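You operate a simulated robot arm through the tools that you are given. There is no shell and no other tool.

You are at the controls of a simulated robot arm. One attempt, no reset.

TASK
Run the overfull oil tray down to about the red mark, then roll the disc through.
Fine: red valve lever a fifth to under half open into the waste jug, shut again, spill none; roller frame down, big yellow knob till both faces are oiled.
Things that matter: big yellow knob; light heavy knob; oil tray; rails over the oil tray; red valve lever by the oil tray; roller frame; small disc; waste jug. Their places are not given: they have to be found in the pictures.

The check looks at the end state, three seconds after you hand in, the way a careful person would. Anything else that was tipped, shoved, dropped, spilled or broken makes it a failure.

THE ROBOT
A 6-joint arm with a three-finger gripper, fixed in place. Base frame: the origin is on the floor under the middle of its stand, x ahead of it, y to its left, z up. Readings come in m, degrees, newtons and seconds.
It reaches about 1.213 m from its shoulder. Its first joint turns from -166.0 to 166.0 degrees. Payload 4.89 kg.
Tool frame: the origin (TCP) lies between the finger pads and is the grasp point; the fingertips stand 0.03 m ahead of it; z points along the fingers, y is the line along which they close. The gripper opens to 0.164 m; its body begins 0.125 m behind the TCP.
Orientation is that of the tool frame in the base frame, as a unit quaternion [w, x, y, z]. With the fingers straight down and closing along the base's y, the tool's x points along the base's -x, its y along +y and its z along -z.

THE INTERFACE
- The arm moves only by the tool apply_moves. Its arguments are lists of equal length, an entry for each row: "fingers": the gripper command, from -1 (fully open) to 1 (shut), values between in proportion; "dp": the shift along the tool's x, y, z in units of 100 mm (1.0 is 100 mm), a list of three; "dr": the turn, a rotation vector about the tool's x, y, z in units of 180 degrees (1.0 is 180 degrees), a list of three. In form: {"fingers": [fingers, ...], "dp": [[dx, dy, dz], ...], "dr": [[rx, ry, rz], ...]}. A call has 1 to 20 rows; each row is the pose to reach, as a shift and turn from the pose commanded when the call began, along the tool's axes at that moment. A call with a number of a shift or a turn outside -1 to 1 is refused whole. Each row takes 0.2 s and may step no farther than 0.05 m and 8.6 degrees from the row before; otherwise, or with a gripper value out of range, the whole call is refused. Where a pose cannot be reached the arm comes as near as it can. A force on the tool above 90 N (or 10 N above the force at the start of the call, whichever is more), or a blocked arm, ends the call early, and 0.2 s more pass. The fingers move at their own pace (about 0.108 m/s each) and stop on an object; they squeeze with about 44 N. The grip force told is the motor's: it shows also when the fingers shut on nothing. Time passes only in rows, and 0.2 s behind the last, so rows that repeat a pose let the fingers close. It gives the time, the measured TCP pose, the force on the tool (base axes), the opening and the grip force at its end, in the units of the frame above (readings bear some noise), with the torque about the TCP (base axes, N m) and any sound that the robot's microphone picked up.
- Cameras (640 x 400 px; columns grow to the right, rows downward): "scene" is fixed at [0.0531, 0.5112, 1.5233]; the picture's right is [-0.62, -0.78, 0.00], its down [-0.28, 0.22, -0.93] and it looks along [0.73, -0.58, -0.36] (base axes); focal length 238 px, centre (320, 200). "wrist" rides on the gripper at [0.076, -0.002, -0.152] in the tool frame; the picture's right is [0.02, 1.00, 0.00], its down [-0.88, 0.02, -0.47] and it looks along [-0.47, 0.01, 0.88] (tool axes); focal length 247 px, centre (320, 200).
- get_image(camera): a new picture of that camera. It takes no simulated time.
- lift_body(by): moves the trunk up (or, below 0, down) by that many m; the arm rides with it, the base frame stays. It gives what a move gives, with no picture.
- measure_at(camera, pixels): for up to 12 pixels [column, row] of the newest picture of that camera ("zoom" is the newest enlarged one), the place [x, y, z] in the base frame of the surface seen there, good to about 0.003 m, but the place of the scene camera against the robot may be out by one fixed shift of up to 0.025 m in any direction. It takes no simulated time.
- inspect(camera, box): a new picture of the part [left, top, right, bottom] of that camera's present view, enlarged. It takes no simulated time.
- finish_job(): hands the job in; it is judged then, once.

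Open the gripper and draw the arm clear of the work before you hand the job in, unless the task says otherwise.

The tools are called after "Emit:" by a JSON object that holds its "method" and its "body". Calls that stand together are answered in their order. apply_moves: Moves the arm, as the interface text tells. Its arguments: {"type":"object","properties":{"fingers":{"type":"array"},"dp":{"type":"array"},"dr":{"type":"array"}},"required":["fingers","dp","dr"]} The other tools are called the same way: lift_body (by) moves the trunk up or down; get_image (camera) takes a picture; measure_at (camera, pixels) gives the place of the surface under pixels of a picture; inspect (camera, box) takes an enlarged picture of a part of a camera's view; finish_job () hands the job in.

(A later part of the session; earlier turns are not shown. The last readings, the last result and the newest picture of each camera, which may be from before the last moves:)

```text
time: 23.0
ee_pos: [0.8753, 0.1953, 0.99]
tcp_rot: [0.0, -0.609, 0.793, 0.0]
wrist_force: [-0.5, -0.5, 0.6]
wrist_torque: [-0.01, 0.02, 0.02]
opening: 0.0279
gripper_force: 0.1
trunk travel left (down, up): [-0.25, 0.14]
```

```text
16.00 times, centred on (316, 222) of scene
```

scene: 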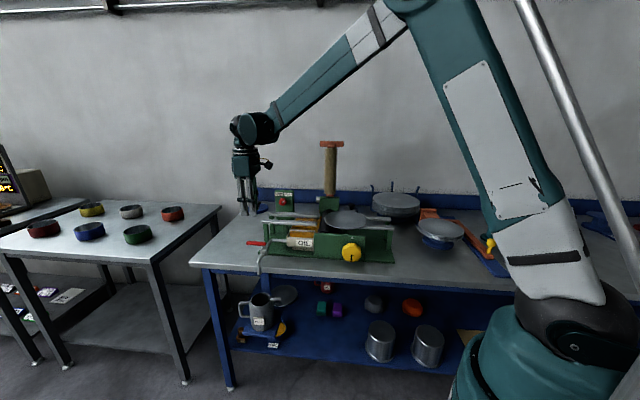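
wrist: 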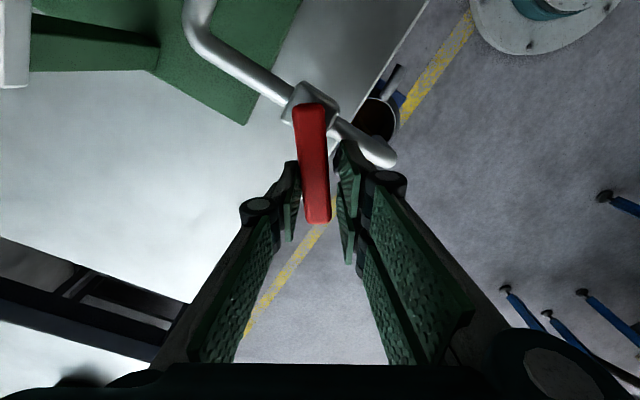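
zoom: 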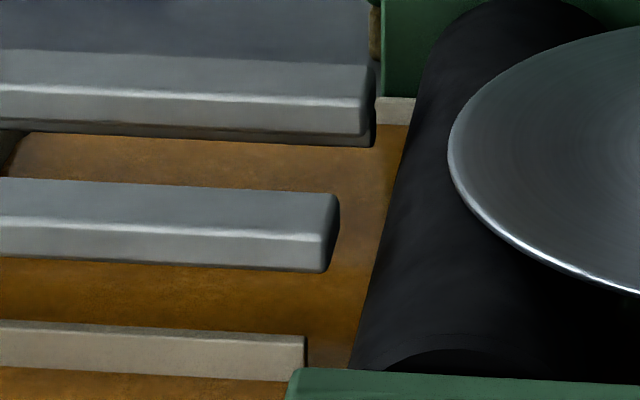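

The partition face is plain so far, mark likely lower down on it. I drain three more seconds and look again.

Emit:
{"method": "apply_moves", "body": {"fingers": [0.66, 0.66, 0.66, 0.66, 0.66, 0.66, 0.66, 0.66, 0.66, 0.66, 0.66, 0.66, 0.66, 0.66], "dp": [[0, 0, 0], [0, 0, 0], [0, 0, 0], [0, 0, 0], [0, 0, 0], [0, 0, 0], [0, 0, 0], [0, 0, 0], [0, 0, 0], [0, 0, 0], [0, 0, 0], [0, 0, 0], [0, 0, 0], [0, 0, 0]], "dr": [[0, 0, 0], [0, 0, 0], [0, 0, 0], [0, 0, 0], [0, 0, 0], [0, 0, 0], [0, 0, 0], [0, 0, 0], [0, 0, 0], [0, 0, 0], [0, 0, 0], [0, 0, 0], [0, 0, 0], [0, 0, 0]]}}

Emit:
{"method": "inspect", "body": {"camera": "scene", "box": [288, 222, 328, 244]}}

Emit:
{"method": "measure_at", "body": {"camera": "zoom", "pixels": [[230, 152], [230, 180], [230, 225], [330, 235], [130, 225], [300, 120], [400, 120]]}}

Emit:
{"method": "inspect", "body": {"camera": "scene", "box": [240, 265, 290, 325]}}

```text
time: 26.0
ee_pos: [0.8744, 0.1958, 0.991]
tcp_rot: [0.001, -0.609, 0.793, -0.001]
wrist_force: [-0.3, 0.6, -0.8]
wrist_torque: [0.01, 0.0, -0.01]
opening: 0.0279
gripper_force: 0.1
trunk travel left (down, up): [-0.25, 0.14]
```

```text
16.00 times, centred on (308, 233) of scene
```

zoom: 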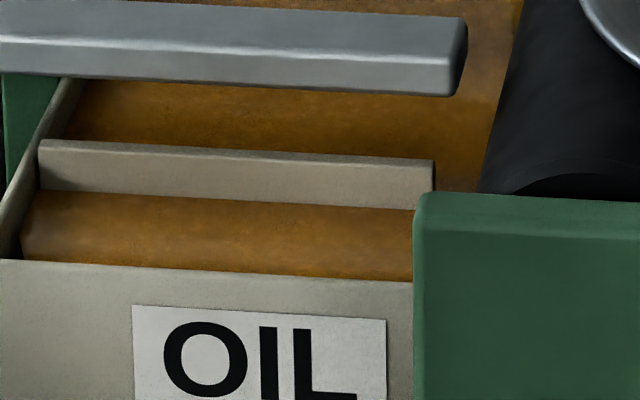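

```text
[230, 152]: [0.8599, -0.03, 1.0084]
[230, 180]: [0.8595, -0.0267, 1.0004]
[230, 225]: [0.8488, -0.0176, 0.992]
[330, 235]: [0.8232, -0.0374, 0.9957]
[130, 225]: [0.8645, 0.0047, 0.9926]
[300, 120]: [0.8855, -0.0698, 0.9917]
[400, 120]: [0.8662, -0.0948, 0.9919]
```

```text
6.67 times, centred on (265, 295) of scene
```

zoom: 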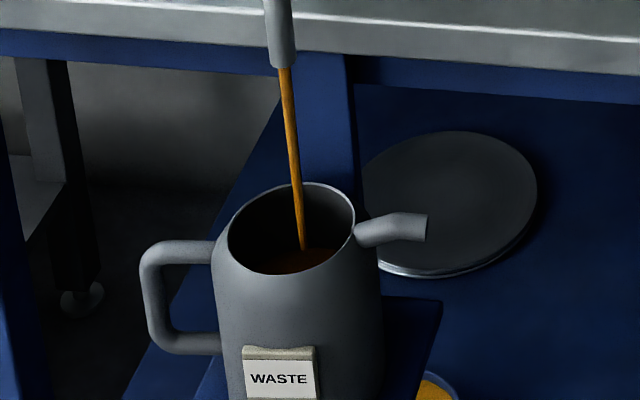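

Level ≈0.992 (scene), the oil surface in the jug now shows at (300,258). I check the jug's fill height and drain on.

Emit:
{"method": "measure_at", "body": {"camera": "zoom", "pixels": [[290, 262], [270, 258], [290, 272], [292, 184], [270, 240]]}}

Emit:
{"method": "apply_moves", "body": {"fingers": [0.66, 0.66, 0.66, 0.66, 0.66, 0.66, 0.66, 0.66, 0.66, 0.66, 0.66, 0.66, 0.66, 0.66], "dp": [[0, 0, 0], [0, 0, 0], [0, 0, 0], [0, 0, 0], [0, 0, 0], [0, 0, 0], [0, 0, 0], [0, 0, 0], [0, 0, 0], [0, 0, 0], [0, 0, 0], [0, 0, 0], [0, 0, 0], [0, 0, 0]], "dr": [[0, 0, 0], [0, 0, 0], [0, 0, 0], [0, 0, 0], [0, 0, 0], [0, 0, 0], [0, 0, 0], [0, 0, 0], [0, 0, 0], [0, 0, 0], [0, 0, 0], [0, 0, 0], [0, 0, 0], [0, 0, 0]]}}

Emit:
{"method": "inspect", "body": {"camera": "scene", "box": [288, 222, 328, 244]}}

Emit:
{"method": "measure_at", "body": {"camera": "zoom", "pixels": [[230, 152], [230, 180], [230, 225], [330, 245], [130, 225], [300, 120], [400, 120]]}}

```text
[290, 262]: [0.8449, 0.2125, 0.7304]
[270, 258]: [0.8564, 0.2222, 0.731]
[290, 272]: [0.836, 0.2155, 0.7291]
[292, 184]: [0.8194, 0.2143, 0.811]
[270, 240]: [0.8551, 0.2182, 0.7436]
```

```text
time: 29.0
ee_pos: [0.8751, 0.1956, 0.9908]
tcp_rot: [0.0, -0.608, 0.794, 0.0]
wrist_force: [0.1, -0.2, -0.3]
wrist_torque: [0.0, 0.01, 0.01]
opening: 0.0278
gripper_force: 0.1
trunk travel left (down, up): [-0.25, 0.14]
```

```text
16.00 times, centred on (308, 233) of scene
```

zoom: 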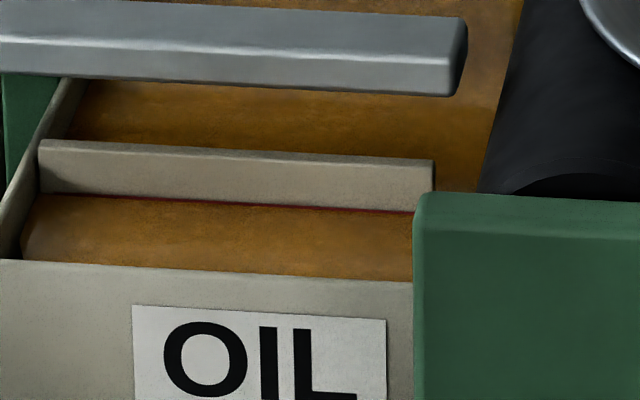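

```text
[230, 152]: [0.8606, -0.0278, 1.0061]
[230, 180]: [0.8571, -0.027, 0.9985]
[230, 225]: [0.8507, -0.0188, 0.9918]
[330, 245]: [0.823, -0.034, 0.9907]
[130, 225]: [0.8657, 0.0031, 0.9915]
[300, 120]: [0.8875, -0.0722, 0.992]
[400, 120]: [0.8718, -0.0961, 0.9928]
```

A red line has just appeared on the partition at the oil surface (zoom (230,205)). I drain one more second and check how wide the mark is.

Emit:
{"method": "apply_moves", "body": {"fingers": [0.66, 0.66, 0.66, 0.66], "dp": [[0, 0, 0], [0, 0, 0], [0, 0, 0], [0, 0, 0]], "dr": [[0, 0, 0], [0, 0, 0], [0, 0, 0], [0, 0, 0]]}}

Emit:
{"method": "inspect", "body": {"camera": "scene", "box": [288, 222, 328, 244]}}

```text
time: 30.0
ee_pos: [0.8759, 0.1958, 0.99]
tcp_rot: [0.0, -0.609, 0.793, 0.001]
wrist_force: [-0.7, 0.6, 0.2]
wrist_torque: [0.01, -0.01, 0.0]
opening: 0.028
gripper_force: 0.1
trunk travel left (down, up): [-0.25, 0.14]
```

```text
16.00 times, centred on (308, 233) of scene
```

zoom: 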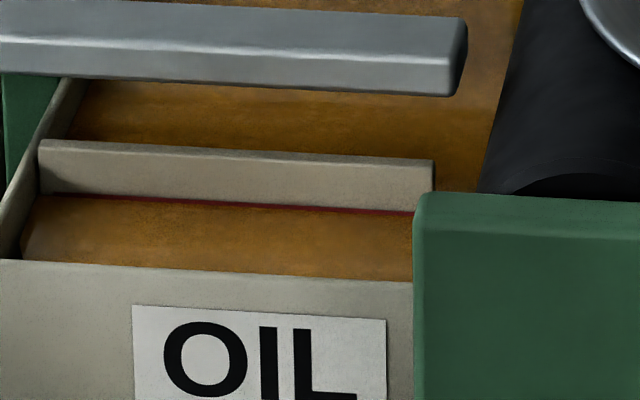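

The red strip is thickening; I give it one more second and check before shutting.

Emit:
{"method": "apply_moves", "body": {"fingers": [0.66, 0.66, 0.66, 0.66], "dp": [[0, 0, 0], [0, 0, 0], [0, 0, 0], [0, 0, 0]], "dr": [[0, 0, 0], [0, 0, 0], [0, 0, 0], [0, 0, 0]]}}

Emit:
{"method": "inspect", "body": {"camera": "scene", "box": [288, 222, 328, 244]}}

Emit:
{"method": "inspect", "body": {"camera": "scene", "box": [296, 230, 316, 240]}}

```text
time: 31.0
ee_pos: [0.8753, 0.1958, 0.9907]
tcp_rot: [0.0, -0.609, 0.793, 0.0]
wrist_force: [-0.3, -0.1, -0.1]
wrist_torque: [0.03, 0.0, -0.03]
opening: 0.0278
gripper_force: 0.1
trunk travel left (down, up): [-0.25, 0.14]
```

```text
16.00 times, centred on (308, 233) of scene
```

zoom: 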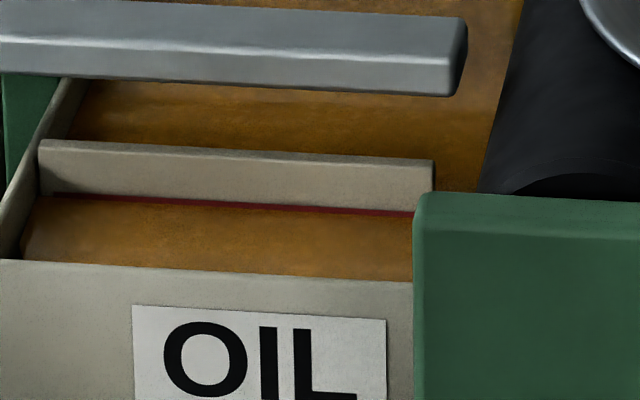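

```text
16.00 times, centred on (306, 235) of scene
```

zoom: 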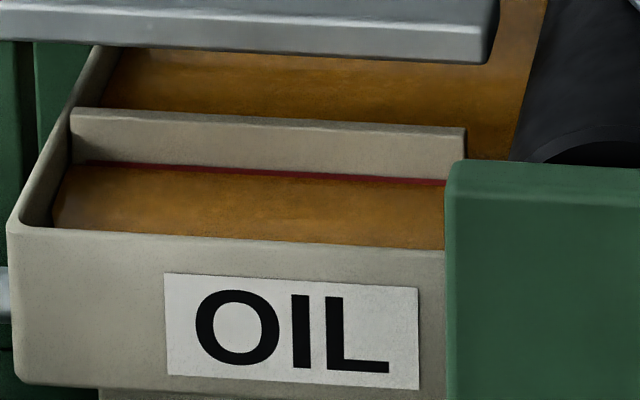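

About 1.6 mm of red shows, with the oil at the mark. I shut the valve now, carrying the lever back along its arc with a little overshoot for the cage play.

Emit:
{"method": "apply_moves", "body": {"fingers": [0.66, 0.66, 0.66, 0.66], "dp": [[0.009, -0.108, 0], [0.036, -0.214, 0], [0.069, -0.285, 0], [0.11, -0.352, 0]], "dr": [[0, 0, 0.0417], [0, 0, 0.0833], [0, 0, 0.125], [0, 0, 0.1667]]}}

Emit:
{"method": "get_image", "body": {"camera": "wrist"}}

Emit:
{"method": "inspect", "body": {"camera": "scene", "box": [230, 225, 310, 325]}}

```text
time: 32.0
ee_pos: [0.9074, 0.1766, 0.9906]
tcp_rot: [0.0, -0.382, 0.924, 0.0]
wrist_force: [-0.4, 3.0, -0.9]
wrist_torque: [0.05, 0.06, -0.04]
opening: 0.0298
gripper_force: 2.1
trunk travel left (down, up): [-0.25, 0.14]
```

```text
taken
```

wrist: 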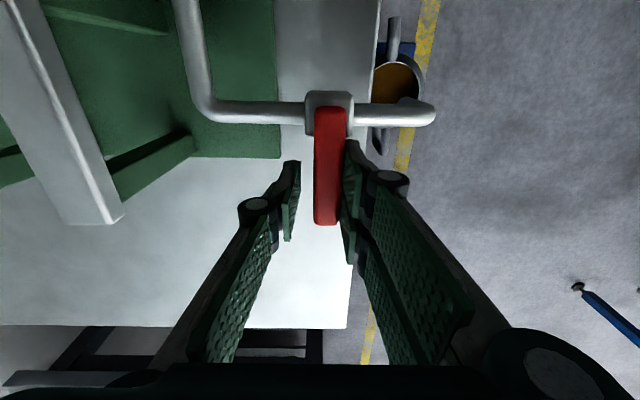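

```text
4.00 times, centred on (270, 275) of scene
```

zoom: 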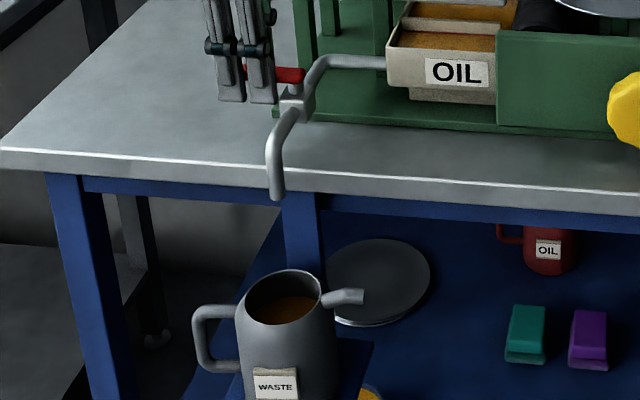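

The stream has stopped and the lever is straight across the pipe again, lightly pressed on its stop. I check the oil level at the red mark.

Emit:
{"method": "inspect", "body": {"camera": "scene", "box": [288, 222, 328, 244]}}

Emit:
{"method": "measure_at", "body": {"camera": "zoom", "pixels": [[230, 206], [230, 202], [230, 225], [330, 245], [130, 225], [300, 120], [400, 120]]}}

Emit:
{"method": "inspect", "body": {"camera": "scene", "box": [240, 265, 290, 325]}}

```text
16.00 times, centred on (308, 233) of scene
```

zoom: 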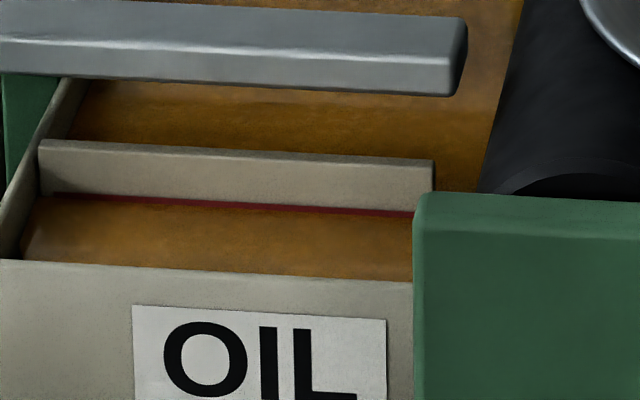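

```text
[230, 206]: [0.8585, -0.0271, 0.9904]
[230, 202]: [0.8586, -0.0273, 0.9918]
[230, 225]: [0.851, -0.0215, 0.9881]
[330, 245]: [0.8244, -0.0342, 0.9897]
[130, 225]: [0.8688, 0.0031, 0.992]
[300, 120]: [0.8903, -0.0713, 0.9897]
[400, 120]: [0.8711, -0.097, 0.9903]
```

```text
6.67 times, centred on (265, 295) of scene
```

zoom: 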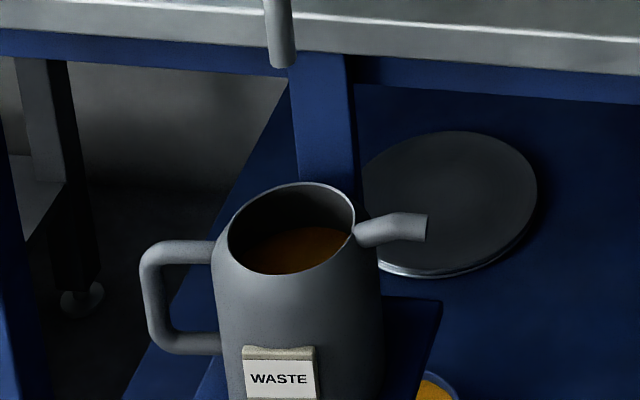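

The oil stands on the red mark and the valve is shut. I centre the fingers around the lever, widen slightly, and lift straight up.

Emit:
{"method": "apply_moves", "body": {"fingers": [0.66, 0.5, 0.5, 0.5, 0.5], "dp": [[0, 0.05, 0], [0, 0.05, 0], [0, 0.05, -0.3], [0, 0.05, -0.6], [0, 0.05, -1.0]], "dr": [[0, 0, 0], [0, 0, 0], [0, 0, 0], [0, 0, 0], [0, 0, 0]]}}

Emit:
{"method": "apply_moves", "body": {"fingers": [0.5, 0.5, 0.5], "dp": [[0, 0, -0.35], [0, 0, -0.7], [0, 0, -1.0]], "dr": [[0, 0, 0], [0, 0, 0], [0, 0, 0]]}}

Emit:
{"method": "get_image", "body": {"camera": "wrist"}}

Emit:
{"method": "get_image", "body": {"camera": "scene"}}

```text
time: 33.2
ee_pos: [0.9029, 0.1801, 1.0895]
tcp_rot: [-0.001, -0.383, 0.924, 0.0]
wrist_force: [0.1, 0.0, -1.5]
wrist_torque: [0.02, 0.1, -0.03]
opening: 0.0409
gripper_force: 0.0
trunk travel left (down, up): [-0.25, 0.14]
```

```text
time: 34.0
ee_pos: [0.9002, 0.1768, 1.1903]
tcp_rot: [0.0, -0.384, 0.923, 0.0]
wrist_force: [0.2, -0.5, -0.4]
wrist_torque: [0.01, -0.02, 0.0]
opening: 0.0411
gripper_force: 0.1
trunk travel left (down, up): [-0.25, 0.14]
```

```text
taken
```

wrist: 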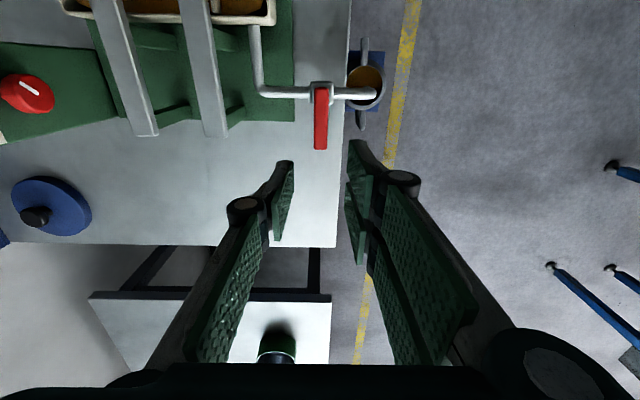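

```text
taken
```

scene: 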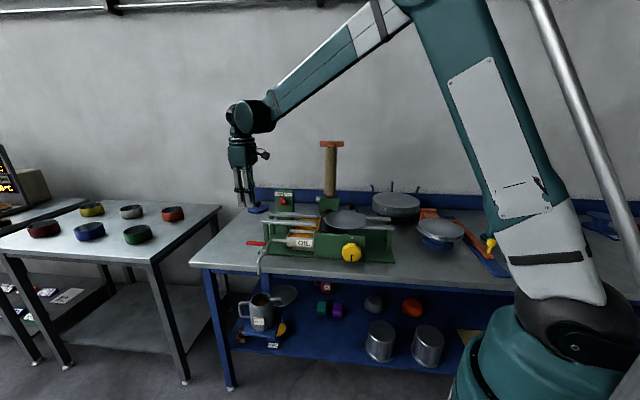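

The lever stays straight at (321,118) and the valve is shut. Now I study the roller frame, enlarging scene (330,175) and measuring it.

Emit:
{"method": "inspect", "body": {"camera": "scene", "box": [305, 130, 375, 225]}}

Emit:
{"method": "measure_at", "body": {"camera": "scene", "pixels": [[331, 140], [322, 143], [341, 143], [330, 148], [330, 160], [330, 175], [330, 190], [328, 197], [330, 204], [319, 200], [338, 204], [333, 200]]}}

```text
4.21 times, centred on (340, 178) of scene
```

zoom: 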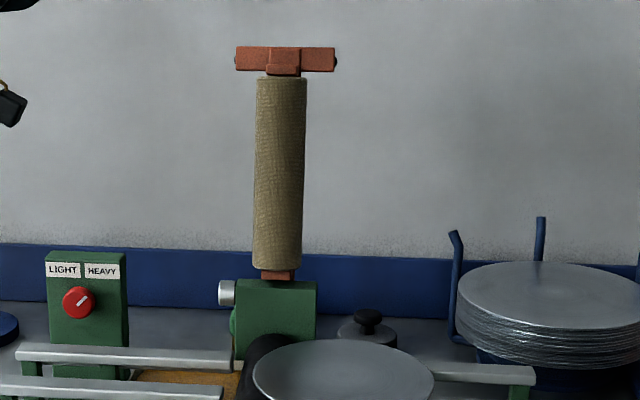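

```text
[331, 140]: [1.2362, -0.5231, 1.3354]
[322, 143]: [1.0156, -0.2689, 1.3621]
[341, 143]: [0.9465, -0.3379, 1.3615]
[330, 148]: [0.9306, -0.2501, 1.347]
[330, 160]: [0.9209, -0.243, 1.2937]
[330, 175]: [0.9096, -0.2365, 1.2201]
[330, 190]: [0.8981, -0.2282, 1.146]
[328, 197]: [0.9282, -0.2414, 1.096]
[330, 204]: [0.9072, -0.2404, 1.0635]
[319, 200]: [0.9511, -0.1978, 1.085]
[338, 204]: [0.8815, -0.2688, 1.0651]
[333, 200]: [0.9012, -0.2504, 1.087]
```

The frame leans about 10° back past upright, pivoting on an axis along the rails at z≈1.07, with a T-handle bar along the rails at the top. I move up and around to see the handle with the wrist camera.

Emit:
{"method": "apply_moves", "body": {"fingers": [0.5, 0.5, 0.5, 0.5], "dp": [[0.24, -0.2, -0.24], [0.48, -0.4, -0.48], [0.72, -0.6, -0.72], [0.96, -0.8, -0.96]], "dr": [[0, 0, 0], [0, 0, 0], [0, 0, 0], [0, 0, 0]]}}

Emit:
{"method": "apply_moves", "body": {"fingers": [0.5, 0.5, 0.5, 0.5], "dp": [[0.24, -0.2, -0.24], [0.48, -0.4, -0.48], [0.72, -0.6, -0.72], [0.96, -0.8, -0.96]], "dr": [[0, 0, 0], [0, 0, 0], [0, 0, 0], [0, 0, 0]]}}

Emit:
{"method": "apply_moves", "body": {"fingers": [0.5, 0.5, 0.5, 0.5], "dp": [[0.24, -0.2, -0.2], [0.48, -0.4, -0.4], [0.72, -0.6, -0.6], [0.96, -0.8, -0.8]], "dr": [[0, 0, 0], [0, 0, 0], [0, 0, 0], [0, 0, 0]]}}

Emit:
{"method": "get_image", "body": {"camera": "wrist"}}

Emit:
{"method": "get_image", "body": {"camera": "scene"}}

```text
time: 35.0
ee_pos: [0.8915, 0.0555, 1.2867]
tcp_rot: [0.0, -0.382, 0.924, 0.0]
wrist_force: [0.4, -0.1, -0.1]
wrist_torque: [-0.06, 0.14, 0.0]
opening: 0.0409
gripper_force: 0.1
trunk travel left (down, up): [-0.25, 0.14]
```

```text
time: 36.0
ee_pos: [0.8777, -0.0675, 1.3805]
tcp_rot: [0.0, -0.382, 0.924, 0.001]
wrist_force: [-0.8, 0.5, 0.0]
wrist_torque: [-0.04, 0.04, 0.03]
opening: 0.0408
gripper_force: 0.0
trunk travel left (down, up): [-0.25, 0.14]
```

```text
time: 37.0
ee_pos: [0.8674, -0.1931, 1.4612]
tcp_rot: [0.0, -0.383, 0.924, 0.001]
wrist_force: [0.5, 0.3, 0.1]
wrist_torque: [-0.1, 0.02, 0.02]
opening: 0.0408
gripper_force: 0.0
trunk travel left (down, up): [-0.25, 0.14]
```

```text
taken
```

wrist: 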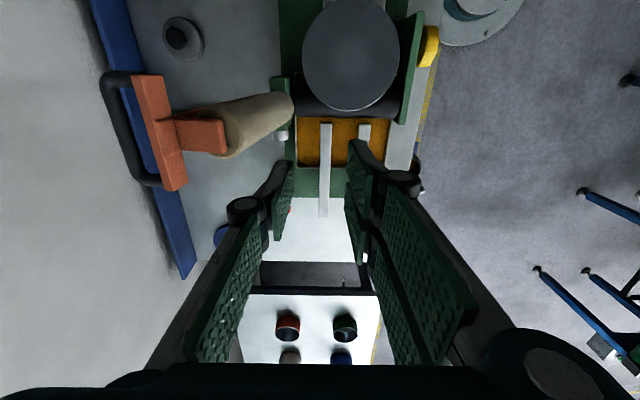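

```text
taken
```

scene: 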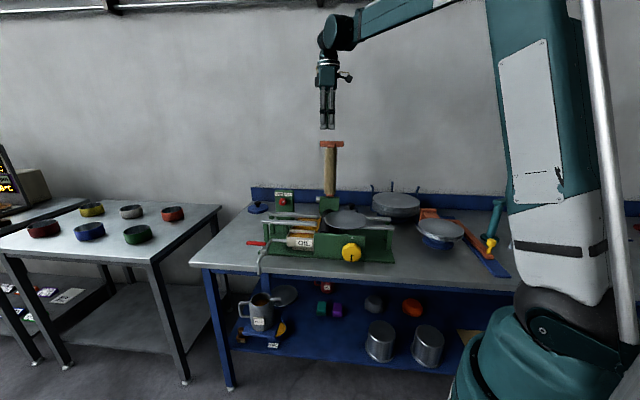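

Now I see the handle properly: an orange T plate with a black D-shaped grip rod (from (105,78) via (120,140) to (150,185)) on its back side. I enlarge and measure it.

Emit:
{"method": "inspect", "body": {"camera": "wrist", "box": [80, 50, 310, 210]}}

Emit:
{"method": "measure_at", "body": {"camera": "wrist", "pixels": [[113, 78], [118, 100], [126, 130], [135, 160], [148, 184], [150, 90], [160, 130], [174, 175], [205, 135], [245, 115], [275, 105], [282, 135]]}}

```text
2.50 times, centred on (195, 130) of wrist
```

zoom: 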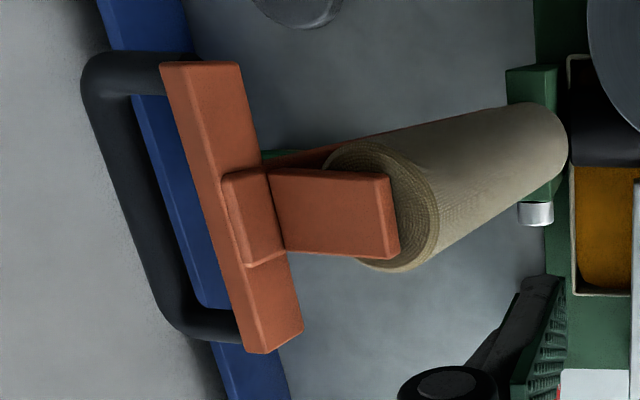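

```text
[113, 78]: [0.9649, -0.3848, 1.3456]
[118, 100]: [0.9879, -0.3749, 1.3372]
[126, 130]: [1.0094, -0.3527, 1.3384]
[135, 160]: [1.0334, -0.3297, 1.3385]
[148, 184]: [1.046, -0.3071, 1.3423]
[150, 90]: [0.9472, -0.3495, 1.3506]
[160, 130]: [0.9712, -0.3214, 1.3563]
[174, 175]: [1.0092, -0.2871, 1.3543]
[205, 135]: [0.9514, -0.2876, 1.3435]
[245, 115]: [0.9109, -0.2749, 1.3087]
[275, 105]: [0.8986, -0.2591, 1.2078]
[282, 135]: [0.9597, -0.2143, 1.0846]
```

The grip rod runs along the rails (u 0.42–0.52) with centre at about n=-0.969, z=1.33, roughly 2.5 cm clear behind the orange bar, tilted back ~13°. I move above it with fingers at ~3.6 cm opening, staying high.

Emit:
{"method": "apply_moves", "body": {"fingers": [0.56, 0.56, 0.56], "dp": [[0.03, -0.3, -0.3], [0.06, -0.65, -0.4], [0.09, -1.0, -0.5]], "dr": [[0, 0, 0], [0, 0, 0], [0, 0, 0]]}}

Emit:
{"method": "apply_moves", "body": {"fingers": [0.56, 0.56, 0.56], "dp": [[0, -0.35, 0], [0, -0.7, 0], [0, -1.0, 0]], "dr": [[-0.024, 0, 0], [-0.048, 0, 0], [-0.072, 0, 0]]}}

Emit:
{"method": "get_image", "body": {"camera": "wrist"}}

Emit:
{"method": "get_image", "body": {"camera": "scene"}}

```text
time: 37.8
ee_pos: [0.934, -0.2709, 1.5139]
tcp_rot: [0.0, -0.383, 0.924, -0.001]
wrist_force: [-0.3, 0.8, 1.1]
wrist_torque: [-0.1, -0.13, 0.02]
opening: 0.0358
gripper_force: 0.1
trunk travel left (down, up): [-0.25, 0.14]
```

```text
time: 38.6
ee_pos: [0.9716, -0.3286, 1.4862]
tcp_rot: [-0.044, -0.38, 0.918, 0.104]
wrist_force: [-3.1, -0.3, 2.2]
wrist_torque: [-0.06, -0.63, -0.09]
opening: 0.0365
gripper_force: 0.1
out of reach, approached as far as the arm can: row 3
trunk travel left (down, up): [-0.25, 0.14]
```

```text
taken
```

wrist: 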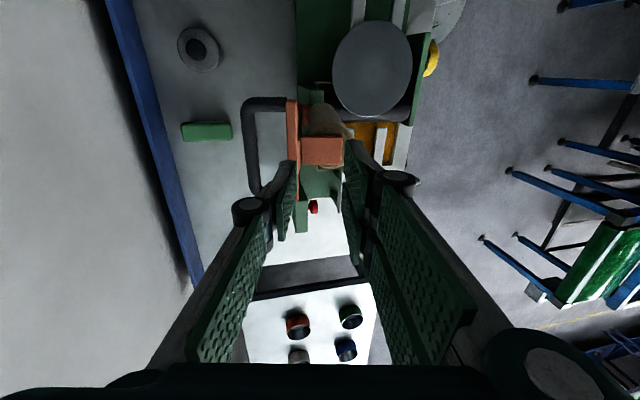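

```text
taken
```

scene: 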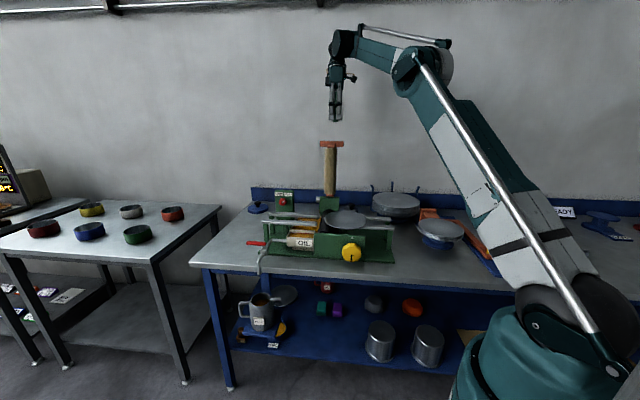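

The arm is at its reach limit here (n≈-0.92, z=1.486), so raising the trunk will bring the shoulder closer. I lift the trunk by 0.14 m.

Emit:
{"method": "lift_body", "body": {"by": 0.14}}

Emit:
{"method": "get_image", "body": {"camera": "wrist"}}

Emit:
{"method": "get_image", "body": {"camera": "scene"}}

```text
time: 40.3
ee_pos: [0.973, -0.3297, 1.6236]
tcp_rot: [-0.042, -0.381, 0.918, 0.105]
wrist_force: [0.0, -0.7, -0.1]
wrist_torque: [0.03, 0.08, 0.0]
opening: 0.0361
gripper_force: 0.0
trunk travel left (down, up): [-0.39, 0.0]
```

```text
taken
```

wrist: 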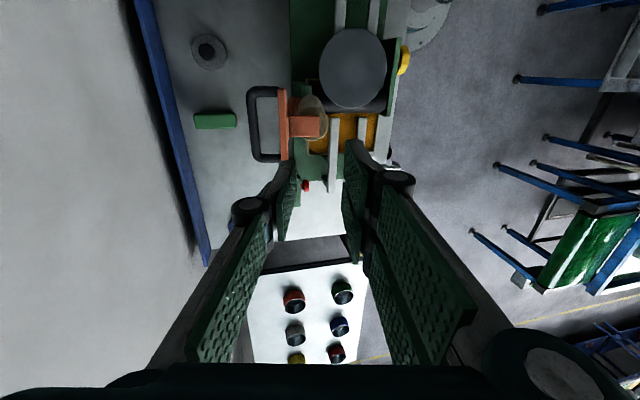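

```text
taken
```

scene: 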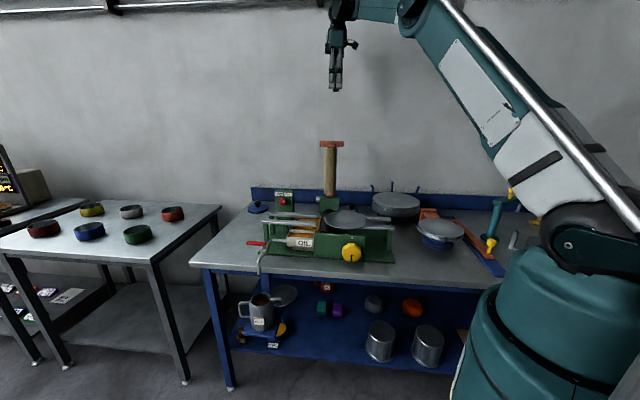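

Now the D-handle is seen from straight above at about (263,125). I enlarge and re-measure the rod and bar.

Emit:
{"method": "inspect", "body": {"camera": "wrist", "box": [225, 65, 345, 185]}}

Emit:
{"method": "measure_at", "body": {"camera": "zoom", "pixels": [[127, 140], [127, 180], [127, 220], [127, 270], [160, 100], [165, 318], [175, 150], [190, 200], [192, 280], [245, 215], [250, 160], [260, 230]]}}

```text
3.33 times, centred on (285, 125) of wrist
```

zoom: 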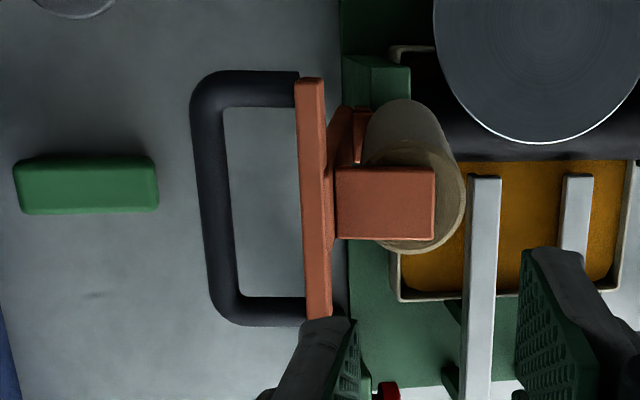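

```text
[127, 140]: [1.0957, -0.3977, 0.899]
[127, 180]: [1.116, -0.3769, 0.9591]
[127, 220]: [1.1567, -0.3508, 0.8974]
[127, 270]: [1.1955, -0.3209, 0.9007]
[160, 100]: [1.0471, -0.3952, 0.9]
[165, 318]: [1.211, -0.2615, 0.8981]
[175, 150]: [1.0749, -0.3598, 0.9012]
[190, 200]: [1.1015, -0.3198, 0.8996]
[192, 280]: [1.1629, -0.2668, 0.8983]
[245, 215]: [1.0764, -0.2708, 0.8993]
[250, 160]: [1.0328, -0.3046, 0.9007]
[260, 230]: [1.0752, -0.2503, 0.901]
```

I misread the columns: in the enlarged view the rod is at columns 195–230, the bar at 298–330. I measure those.

Emit:
{"method": "measure_at", "body": {"camera": "zoom", "pixels": [[207, 120], [212, 160], [216, 200], [221, 240], [227, 285], [265, 88], [270, 308], [202, 160], [224, 160], [305, 120], [318, 160], [318, 250]]}}

Emit:
{"method": "measure_at", "body": {"camera": "wrist", "pixels": [[254, 128], [255, 135], [283, 125], [287, 125], [290, 125], [305, 125], [309, 100]]}}

```text
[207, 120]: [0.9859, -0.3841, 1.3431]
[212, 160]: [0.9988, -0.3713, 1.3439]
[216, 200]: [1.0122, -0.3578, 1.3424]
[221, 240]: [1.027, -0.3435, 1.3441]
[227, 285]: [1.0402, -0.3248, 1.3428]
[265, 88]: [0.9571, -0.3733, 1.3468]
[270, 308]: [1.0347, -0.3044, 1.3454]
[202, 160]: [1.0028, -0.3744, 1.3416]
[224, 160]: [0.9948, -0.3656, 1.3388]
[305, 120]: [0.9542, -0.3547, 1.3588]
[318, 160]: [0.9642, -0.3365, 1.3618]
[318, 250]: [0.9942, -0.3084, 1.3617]
```

```text
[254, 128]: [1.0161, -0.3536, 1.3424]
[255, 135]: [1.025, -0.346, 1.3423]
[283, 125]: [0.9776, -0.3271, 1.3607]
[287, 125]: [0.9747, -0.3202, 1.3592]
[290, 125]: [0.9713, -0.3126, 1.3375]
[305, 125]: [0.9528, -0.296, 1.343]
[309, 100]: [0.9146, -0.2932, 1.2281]
```

The rod centre is at u=0.465, n=-0.969, z≈1.333 with a 3.3 cm gap to the bar, so fingers fit. I move to a pose about 10 cm above it along the tilted tool axis.

Emit:
{"method": "apply_moves", "body": {"fingers": [0.51, 0.51, 0.51], "dp": [[-0.03, -0.3, 0.24], [-0.06, -0.6, 0.48], [-0.1, -0.885, 0.72]], "dr": [[0, 0, 0], [0, 0, 0], [0, 0, 0]]}}

Emit:
{"method": "get_image", "body": {"camera": "wrist"}}

```text
time: 41.1
ee_pos: [1.0265, -0.3707, 1.5348]
tcp_rot: [-0.044, -0.381, 0.918, 0.103]
wrist_force: [-1.8, 0.3, 1.5]
wrist_torque: [-0.03, -0.16, -0.04]
opening: 0.0402
gripper_force: 0.1
trunk travel left (down, up): [-0.39, 0.0]
```

```text
taken
```

wrist: 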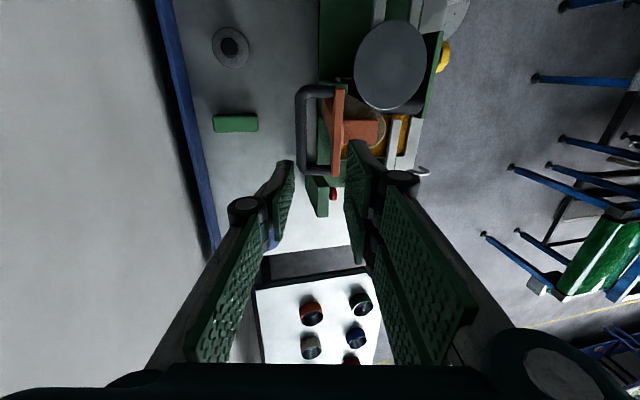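

The rod shows at (302,130) in the image. I lower to about 9 cm from the grasp point, correcting sideways.

Emit:
{"method": "apply_moves", "body": {"fingers": [0.51, 0.51, 0.51], "dp": [[-0.005, -0.09, 0.33], [-0.01, -0.18, 0.66], [-0.013, -0.27, 0.99]], "dr": [[0, 0, 0], [0, 0, 0], [0, 0, 0]]}}

Emit:
{"method": "get_image", "body": {"camera": "wrist"}}

Emit:
{"method": "inspect", "body": {"camera": "scene", "box": [290, 60, 390, 220]}}

```text
time: 41.9
ee_pos: [1.0319, -0.3746, 1.4299]
tcp_rot: [-0.043, -0.38, 0.918, 0.105]
wrist_force: [-0.3, 0.3, -0.3]
wrist_torque: [0.08, 0.08, 0.0]
opening: 0.0401
gripper_force: 0.0
trunk travel left (down, up): [-0.39, 0.0]
```

```text
taken
```

wrist: 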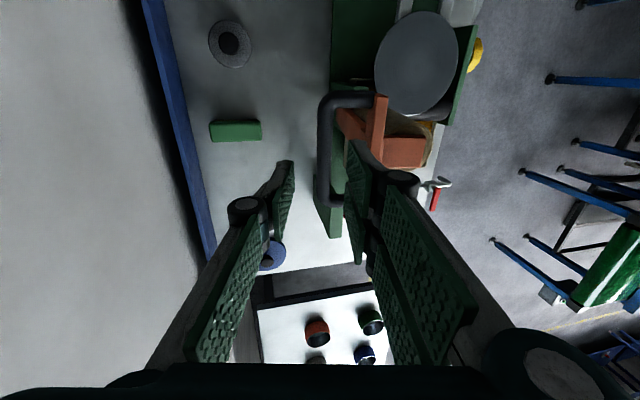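

```text
2.50 times, centred on (340, 140) of scene
```

zoom: 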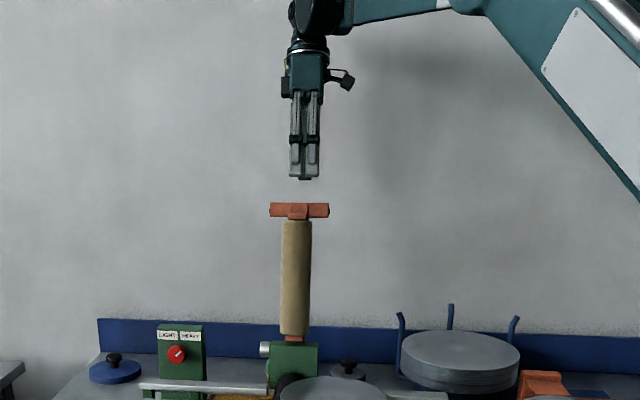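

The rod (325,105–200) is centred between the pads (290 and 345). I descend along the tool axis 5 cm first and check.

Emit:
{"method": "apply_moves", "body": {"fingers": [0.51, 0.51], "dp": [[0, 0.01, 0.3], [0, 0.02, 0.55]], "dr": [[0, 0, 0], [0, 0, 0]]}}

Emit:
{"method": "get_image", "body": {"camera": "wrist"}}

Emit:
{"method": "inspect", "body": {"camera": "scene", "box": [300, 90, 370, 190]}}

```text
time: 42.5
ee_pos: [1.0229, -0.3627, 1.3768]
tcp_rot: [-0.044, -0.38, 0.918, 0.105]
wrist_force: [0.7, 0.2, 0.0]
wrist_torque: [0.02, 0.05, 0.02]
opening: 0.0401
gripper_force: 0.1
trunk travel left (down, up): [-0.39, 0.0]
```

```text
taken
```

wrist: 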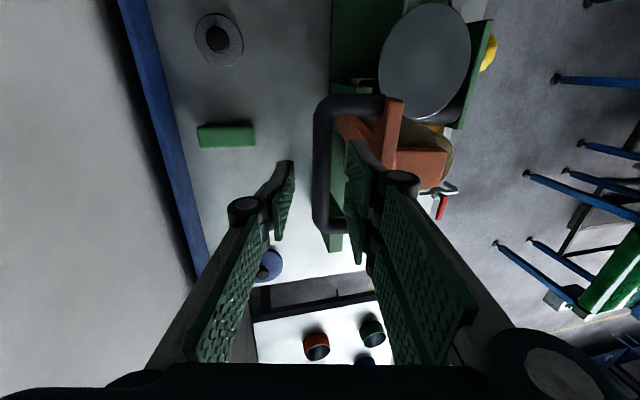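

```text
4.00 times, centred on (335, 140) of scene
```

zoom: 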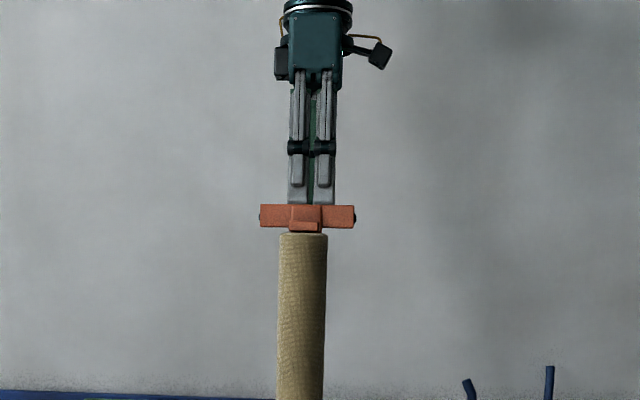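

The rod lies between the pads and the front fingers clear the bar. I descend the last 3.3 cm.

Emit:
{"method": "apply_moves", "body": {"fingers": [0.51, 0.51], "dp": [[0, 0, 0.17], [0, 0.005, 0.33]], "dr": [[0, 0, 0], [0, 0, 0]]}}

Emit:
{"method": "get_image", "body": {"camera": "wrist"}}

Emit:
{"method": "inspect", "body": {"camera": "scene", "box": [300, 90, 370, 190]}}

```text
time: 43.1
ee_pos: [1.0179, -0.3578, 1.3459]
tcp_rot: [-0.044, -0.38, 0.918, 0.104]
wrist_force: [-0.4, -0.1, -1.1]
wrist_torque: [0.02, 0.07, 0.0]
opening: 0.0403
gripper_force: 0.1
trunk travel left (down, up): [-0.39, 0.0]
```

```text
taken
```

wrist: 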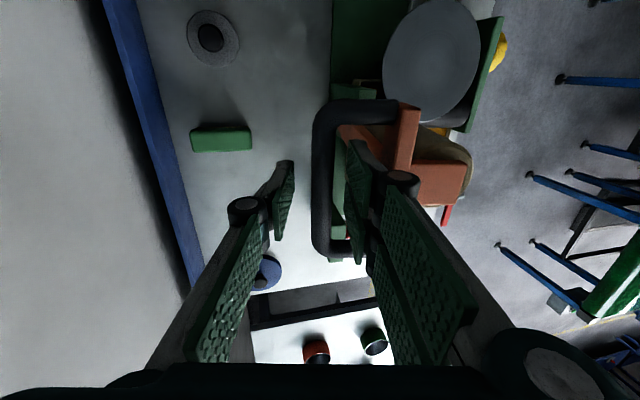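

```text
4.00 times, centred on (335, 140) of scene
```

zoom: 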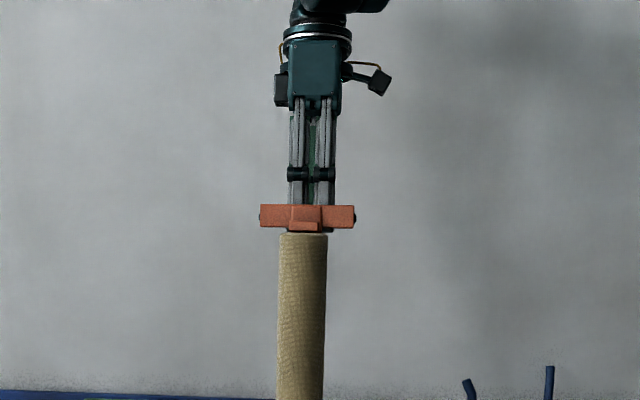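

The fingers straddle the rod with no contact. I close on it.

Emit:
{"method": "apply_moves", "body": {"fingers": [0.7, 0.85, 1, 1, 1], "dp": [[0, 0, 0], [0, 0, 0], [0, 0, 0], [0, 0, 0], [0, 0, 0]], "dr": [[0, 0, 0], [0, 0, 0], [0, 0, 0], [0, 0, 0], [0, 0, 0]]}}

Emit:
{"method": "get_image", "body": {"camera": "wrist"}}

```text
time: 44.3
ee_pos: [1.0157, -0.3568, 1.3448]
tcp_rot: [-0.043, -0.381, 0.918, 0.104]
wrist_force: [-20.2, 19.3, -6.1]
wrist_torque: [0.43, 0.04, 1.51]
opening: 0.0149
gripper_force: 45.2
trunk travel left (down, up): [-0.39, 0.0]
```

```text
taken
```

wrist: 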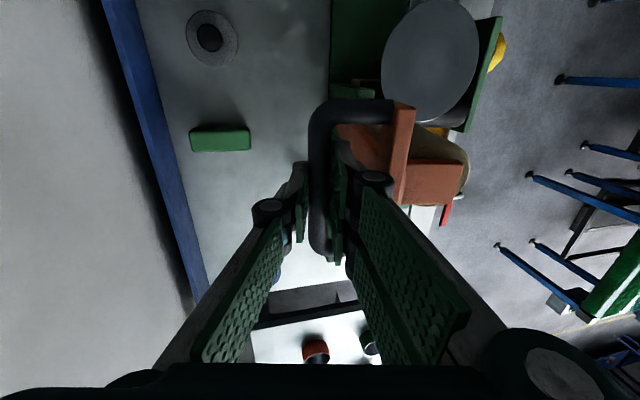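

The rod is held (opening 0.015, 45 N). I'll loosen to a close cage (about 2.2 cm) so small errors in my hinge estimate (n≈-0.827, z≈1.073) don't strain anything, then swing 10° forward about the hinge, turning the tool with it.

Emit:
{"method": "apply_moves", "body": {"fingers": [0.73, 0.73, 0.73], "dp": [[0, 0, 0], [0, 0, 0], [0, 0, 0]], "dr": [[0, 0, 0], [0, 0, 0], [0, 0, 0]]}}

Emit:
{"method": "apply_moves", "body": {"fingers": [0.73, 0.73, 0.73], "dp": [[0, 0.131, -0.03], [0, 0.262, -0.057], [0, 0.528, -0.091]], "dr": [[0.0139, 0, 0], [0.0278, 0, 0], [0.0556, 0, 0]]}}

Emit:
{"method": "get_image", "body": {"camera": "wrist"}}

Emit:
{"method": "get_image", "body": {"camera": "scene"}}

```text
time: 45.1
ee_pos: [1.0168, -0.3582, 1.3448]
tcp_rot: [-0.042, -0.38, 0.918, 0.104]
wrist_force: [-0.4, 0.0, 1.1]
wrist_torque: [-0.03, 0.0, -0.01]
opening: 0.0223
gripper_force: 0.1
trunk travel left (down, up): [-0.39, 0.0]
```

```text
time: 45.9
ee_pos: [0.9841, -0.3257, 1.3648]
tcp_rot: [-0.01, -0.382, 0.924, 0.024]
wrist_force: [1.2, -0.9, -0.1]
wrist_torque: [0.14, 0.19, -0.04]
opening: 0.0222
gripper_force: 0.0
trunk travel left (down, up): [-0.39, 0.0]
```

```text
taken
```

wrist: 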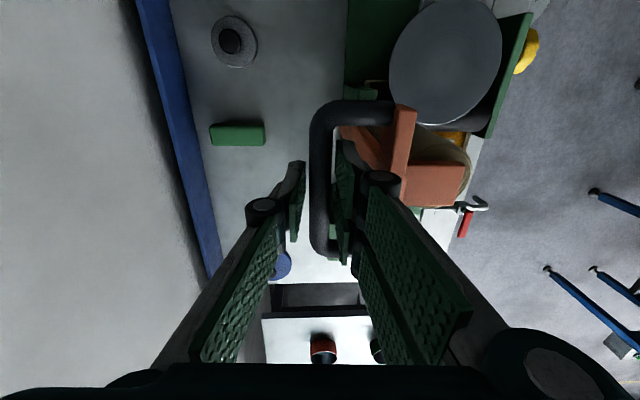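

```text
taken
```

scene: 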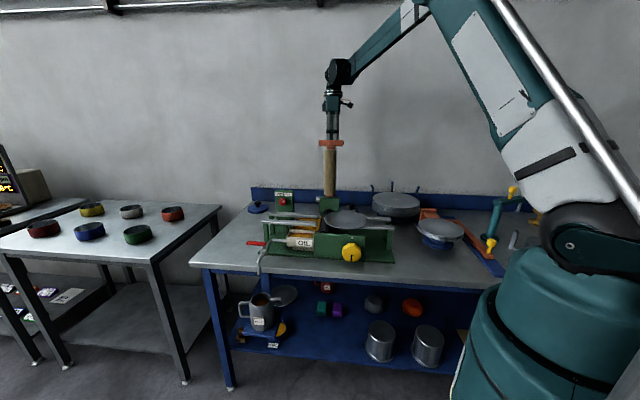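

The frame follows smoothly (rod still centred at (320,175), tiny forces). I continue another 18°.

Emit:
{"method": "apply_moves", "body": {"fingers": [0.73, 0.73, 0.73, 0.73, 0.73], "dp": [[0, 0.131, -0.03], [0, 0.262, -0.057], [0, 0.528, -0.091], [0, 0.796, -0.102], [0, 0.957, -0.097]], "dr": [[0.0139, 0, 0], [0.0278, 0, 0], [0.0556, 0, 0], [0.0833, 0, 0], [0.1, 0, 0]]}}

Emit:
{"method": "get_image", "body": {"camera": "wrist"}}

Emit:
{"method": "inspect", "body": {"camera": "scene", "box": [270, 60, 400, 230]}}

```text
time: 47.1
ee_pos: [0.9163, -0.2534, 1.3815]
tcp_rot: [0.05, -0.379, 0.916, -0.121]
wrist_force: [-0.4, 0.3, 0.1]
wrist_torque: [-0.04, 0.01, -0.02]
opening: 0.0221
gripper_force: 0.1
trunk travel left (down, up): [-0.39, 0.0]
```

```text
taken
```

wrist: 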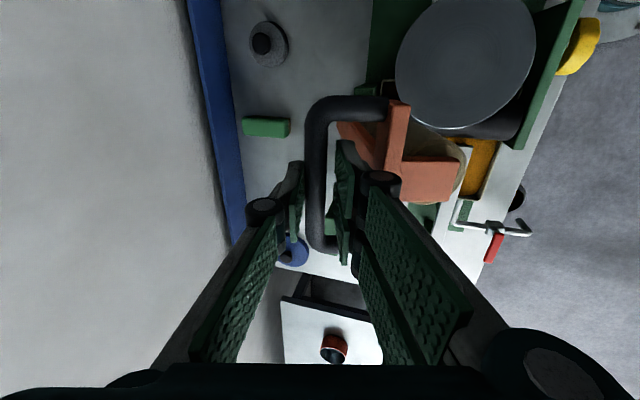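

```text
2.35 times, centred on (335, 145) of scene
```

zoom: 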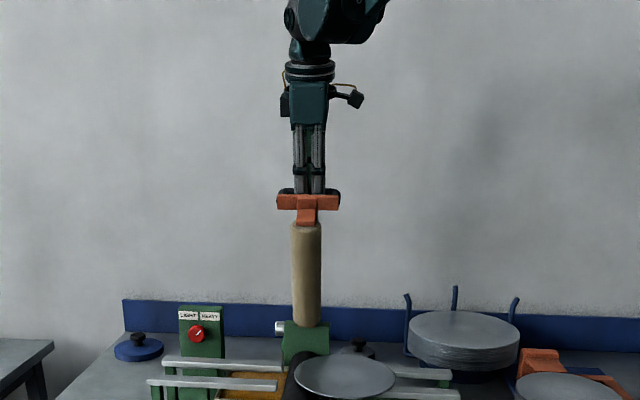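

The frame is now about 15° forward of upright and still caged. I continue with another 18°.

Emit:
{"method": "apply_moves", "body": {"fingers": [0.73, 0.73, 0.73, 0.73, 0.73], "dp": [[0, 0.131, -0.03], [0, 0.262, -0.057], [0, 0.528, -0.091], [0, 0.796, -0.102], [0, 0.957, -0.097]], "dr": [[0.0139, 0, 0], [0.0278, 0, 0], [0.0556, 0, 0], [0.0833, 0, 0], [0.1, 0, 0]]}}

Emit:
{"method": "get_image", "body": {"camera": "wrist"}}

Emit:
{"method": "get_image", "body": {"camera": "scene"}}

```text
time: 48.3
ee_pos: [0.8475, -0.1888, 1.3644]
tcp_rot: [0.109, -0.367, 0.886, -0.263]
wrist_force: [-0.7, 0.3, 0.2]
wrist_torque: [0.0, 0.0, -0.01]
opening: 0.0224
gripper_force: 0.1
trunk travel left (down, up): [-0.39, 0.0]
```

```text
taken
```

wrist: 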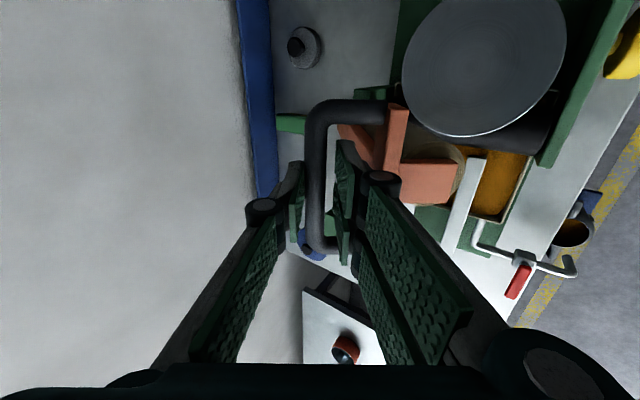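

```text
taken
```

scene: 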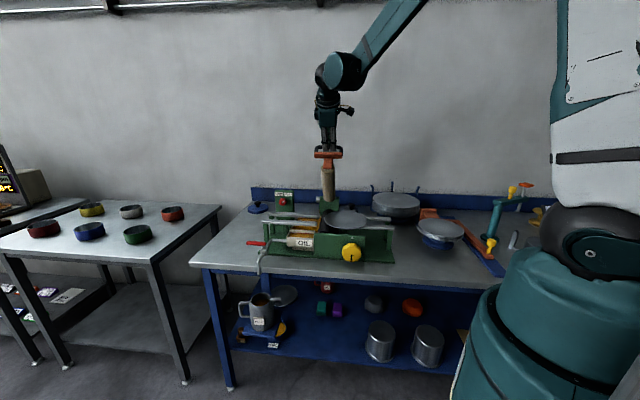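

All steady, near-zero force. I continue with another 18°.

Emit:
{"method": "apply_moves", "body": {"fingers": [0.73, 0.73, 0.73, 0.73, 0.73], "dp": [[0, 0.131, -0.03], [0, 0.262, -0.057], [0, 0.528, -0.091], [0, 0.796, -0.102], [0, 0.957, -0.097]], "dr": [[0.0139, 0, 0], [0.0278, 0, 0], [0.0556, 0, 0], [0.0833, 0, 0], [0.1, 0, 0]]}}

Emit:
{"method": "get_image", "body": {"camera": "wrist"}}

Emit:
{"method": "get_image", "body": {"camera": "scene"}}

```text
time: 49.5
ee_pos: [0.7881, -0.129, 1.3224]
tcp_rot: [0.165, -0.345, 0.834, -0.398]
wrist_force: [0.0, -0.1, 0.2]
wrist_torque: [0.0, 0.02, 0.02]
opening: 0.0221
gripper_force: 0.0
trunk travel left (down, up): [-0.39, 0.0]
```

```text
taken
```

wrist: 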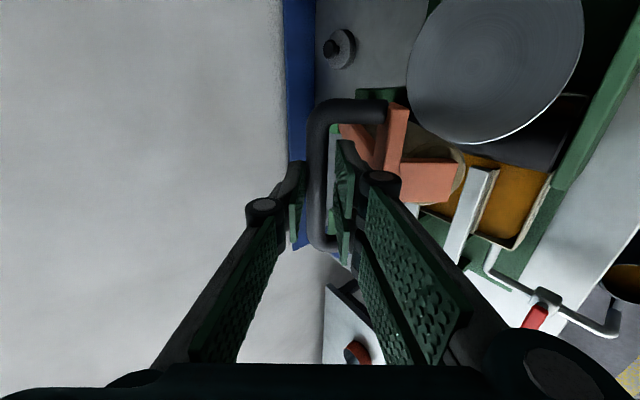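

```text
taken
```

scene: 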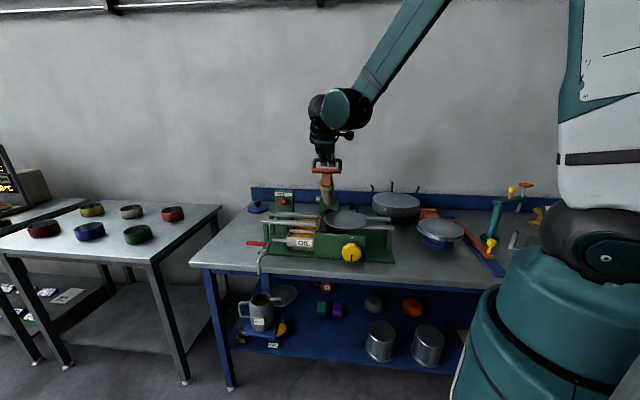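

The frame is about 53° forward. I continue with another 18°.

Emit:
{"method": "apply_moves", "body": {"fingers": [0.73, 0.73, 0.73, 0.73, 0.73], "dp": [[0, 0.131, -0.03], [0, 0.262, -0.057], [0, 0.528, -0.091], [0, 0.796, -0.102], [0, 0.957, -0.097]], "dr": [[0.0139, 0, 0], [0.0278, 0, 0], [0.0556, 0, 0], [0.0833, 0, 0], [0.1, 0, 0]]}}

Emit:
{"method": "get_image", "body": {"camera": "wrist"}}

Emit:
{"method": "get_image", "body": {"camera": "scene"}}

```text
time: 50.7
ee_pos: [0.7403, -0.079, 1.254]
tcp_rot: [0.217, -0.315, 0.761, -0.524]
wrist_force: [1.1, 1.6, -3.0]
wrist_torque: [-0.04, 0.09, 0.03]
opening: 0.0235
gripper_force: 2.2
trunk travel left (down, up): [-0.39, 0.0]
```

```text
taken
```

wrist: 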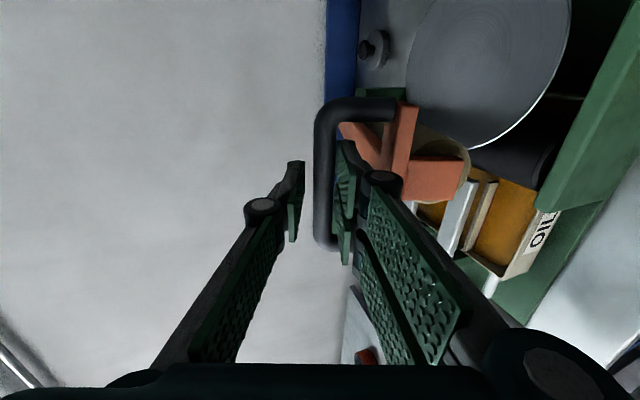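

```text
taken
```

scene: 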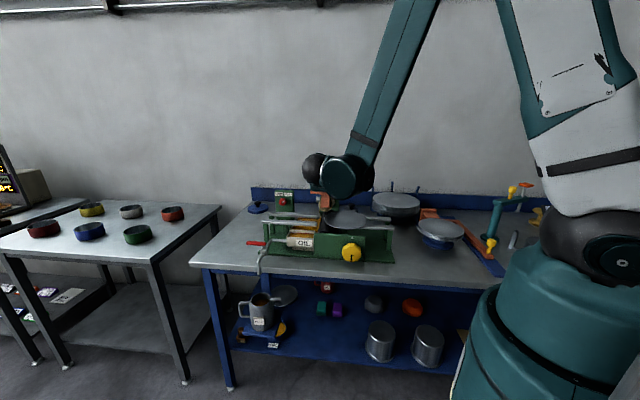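

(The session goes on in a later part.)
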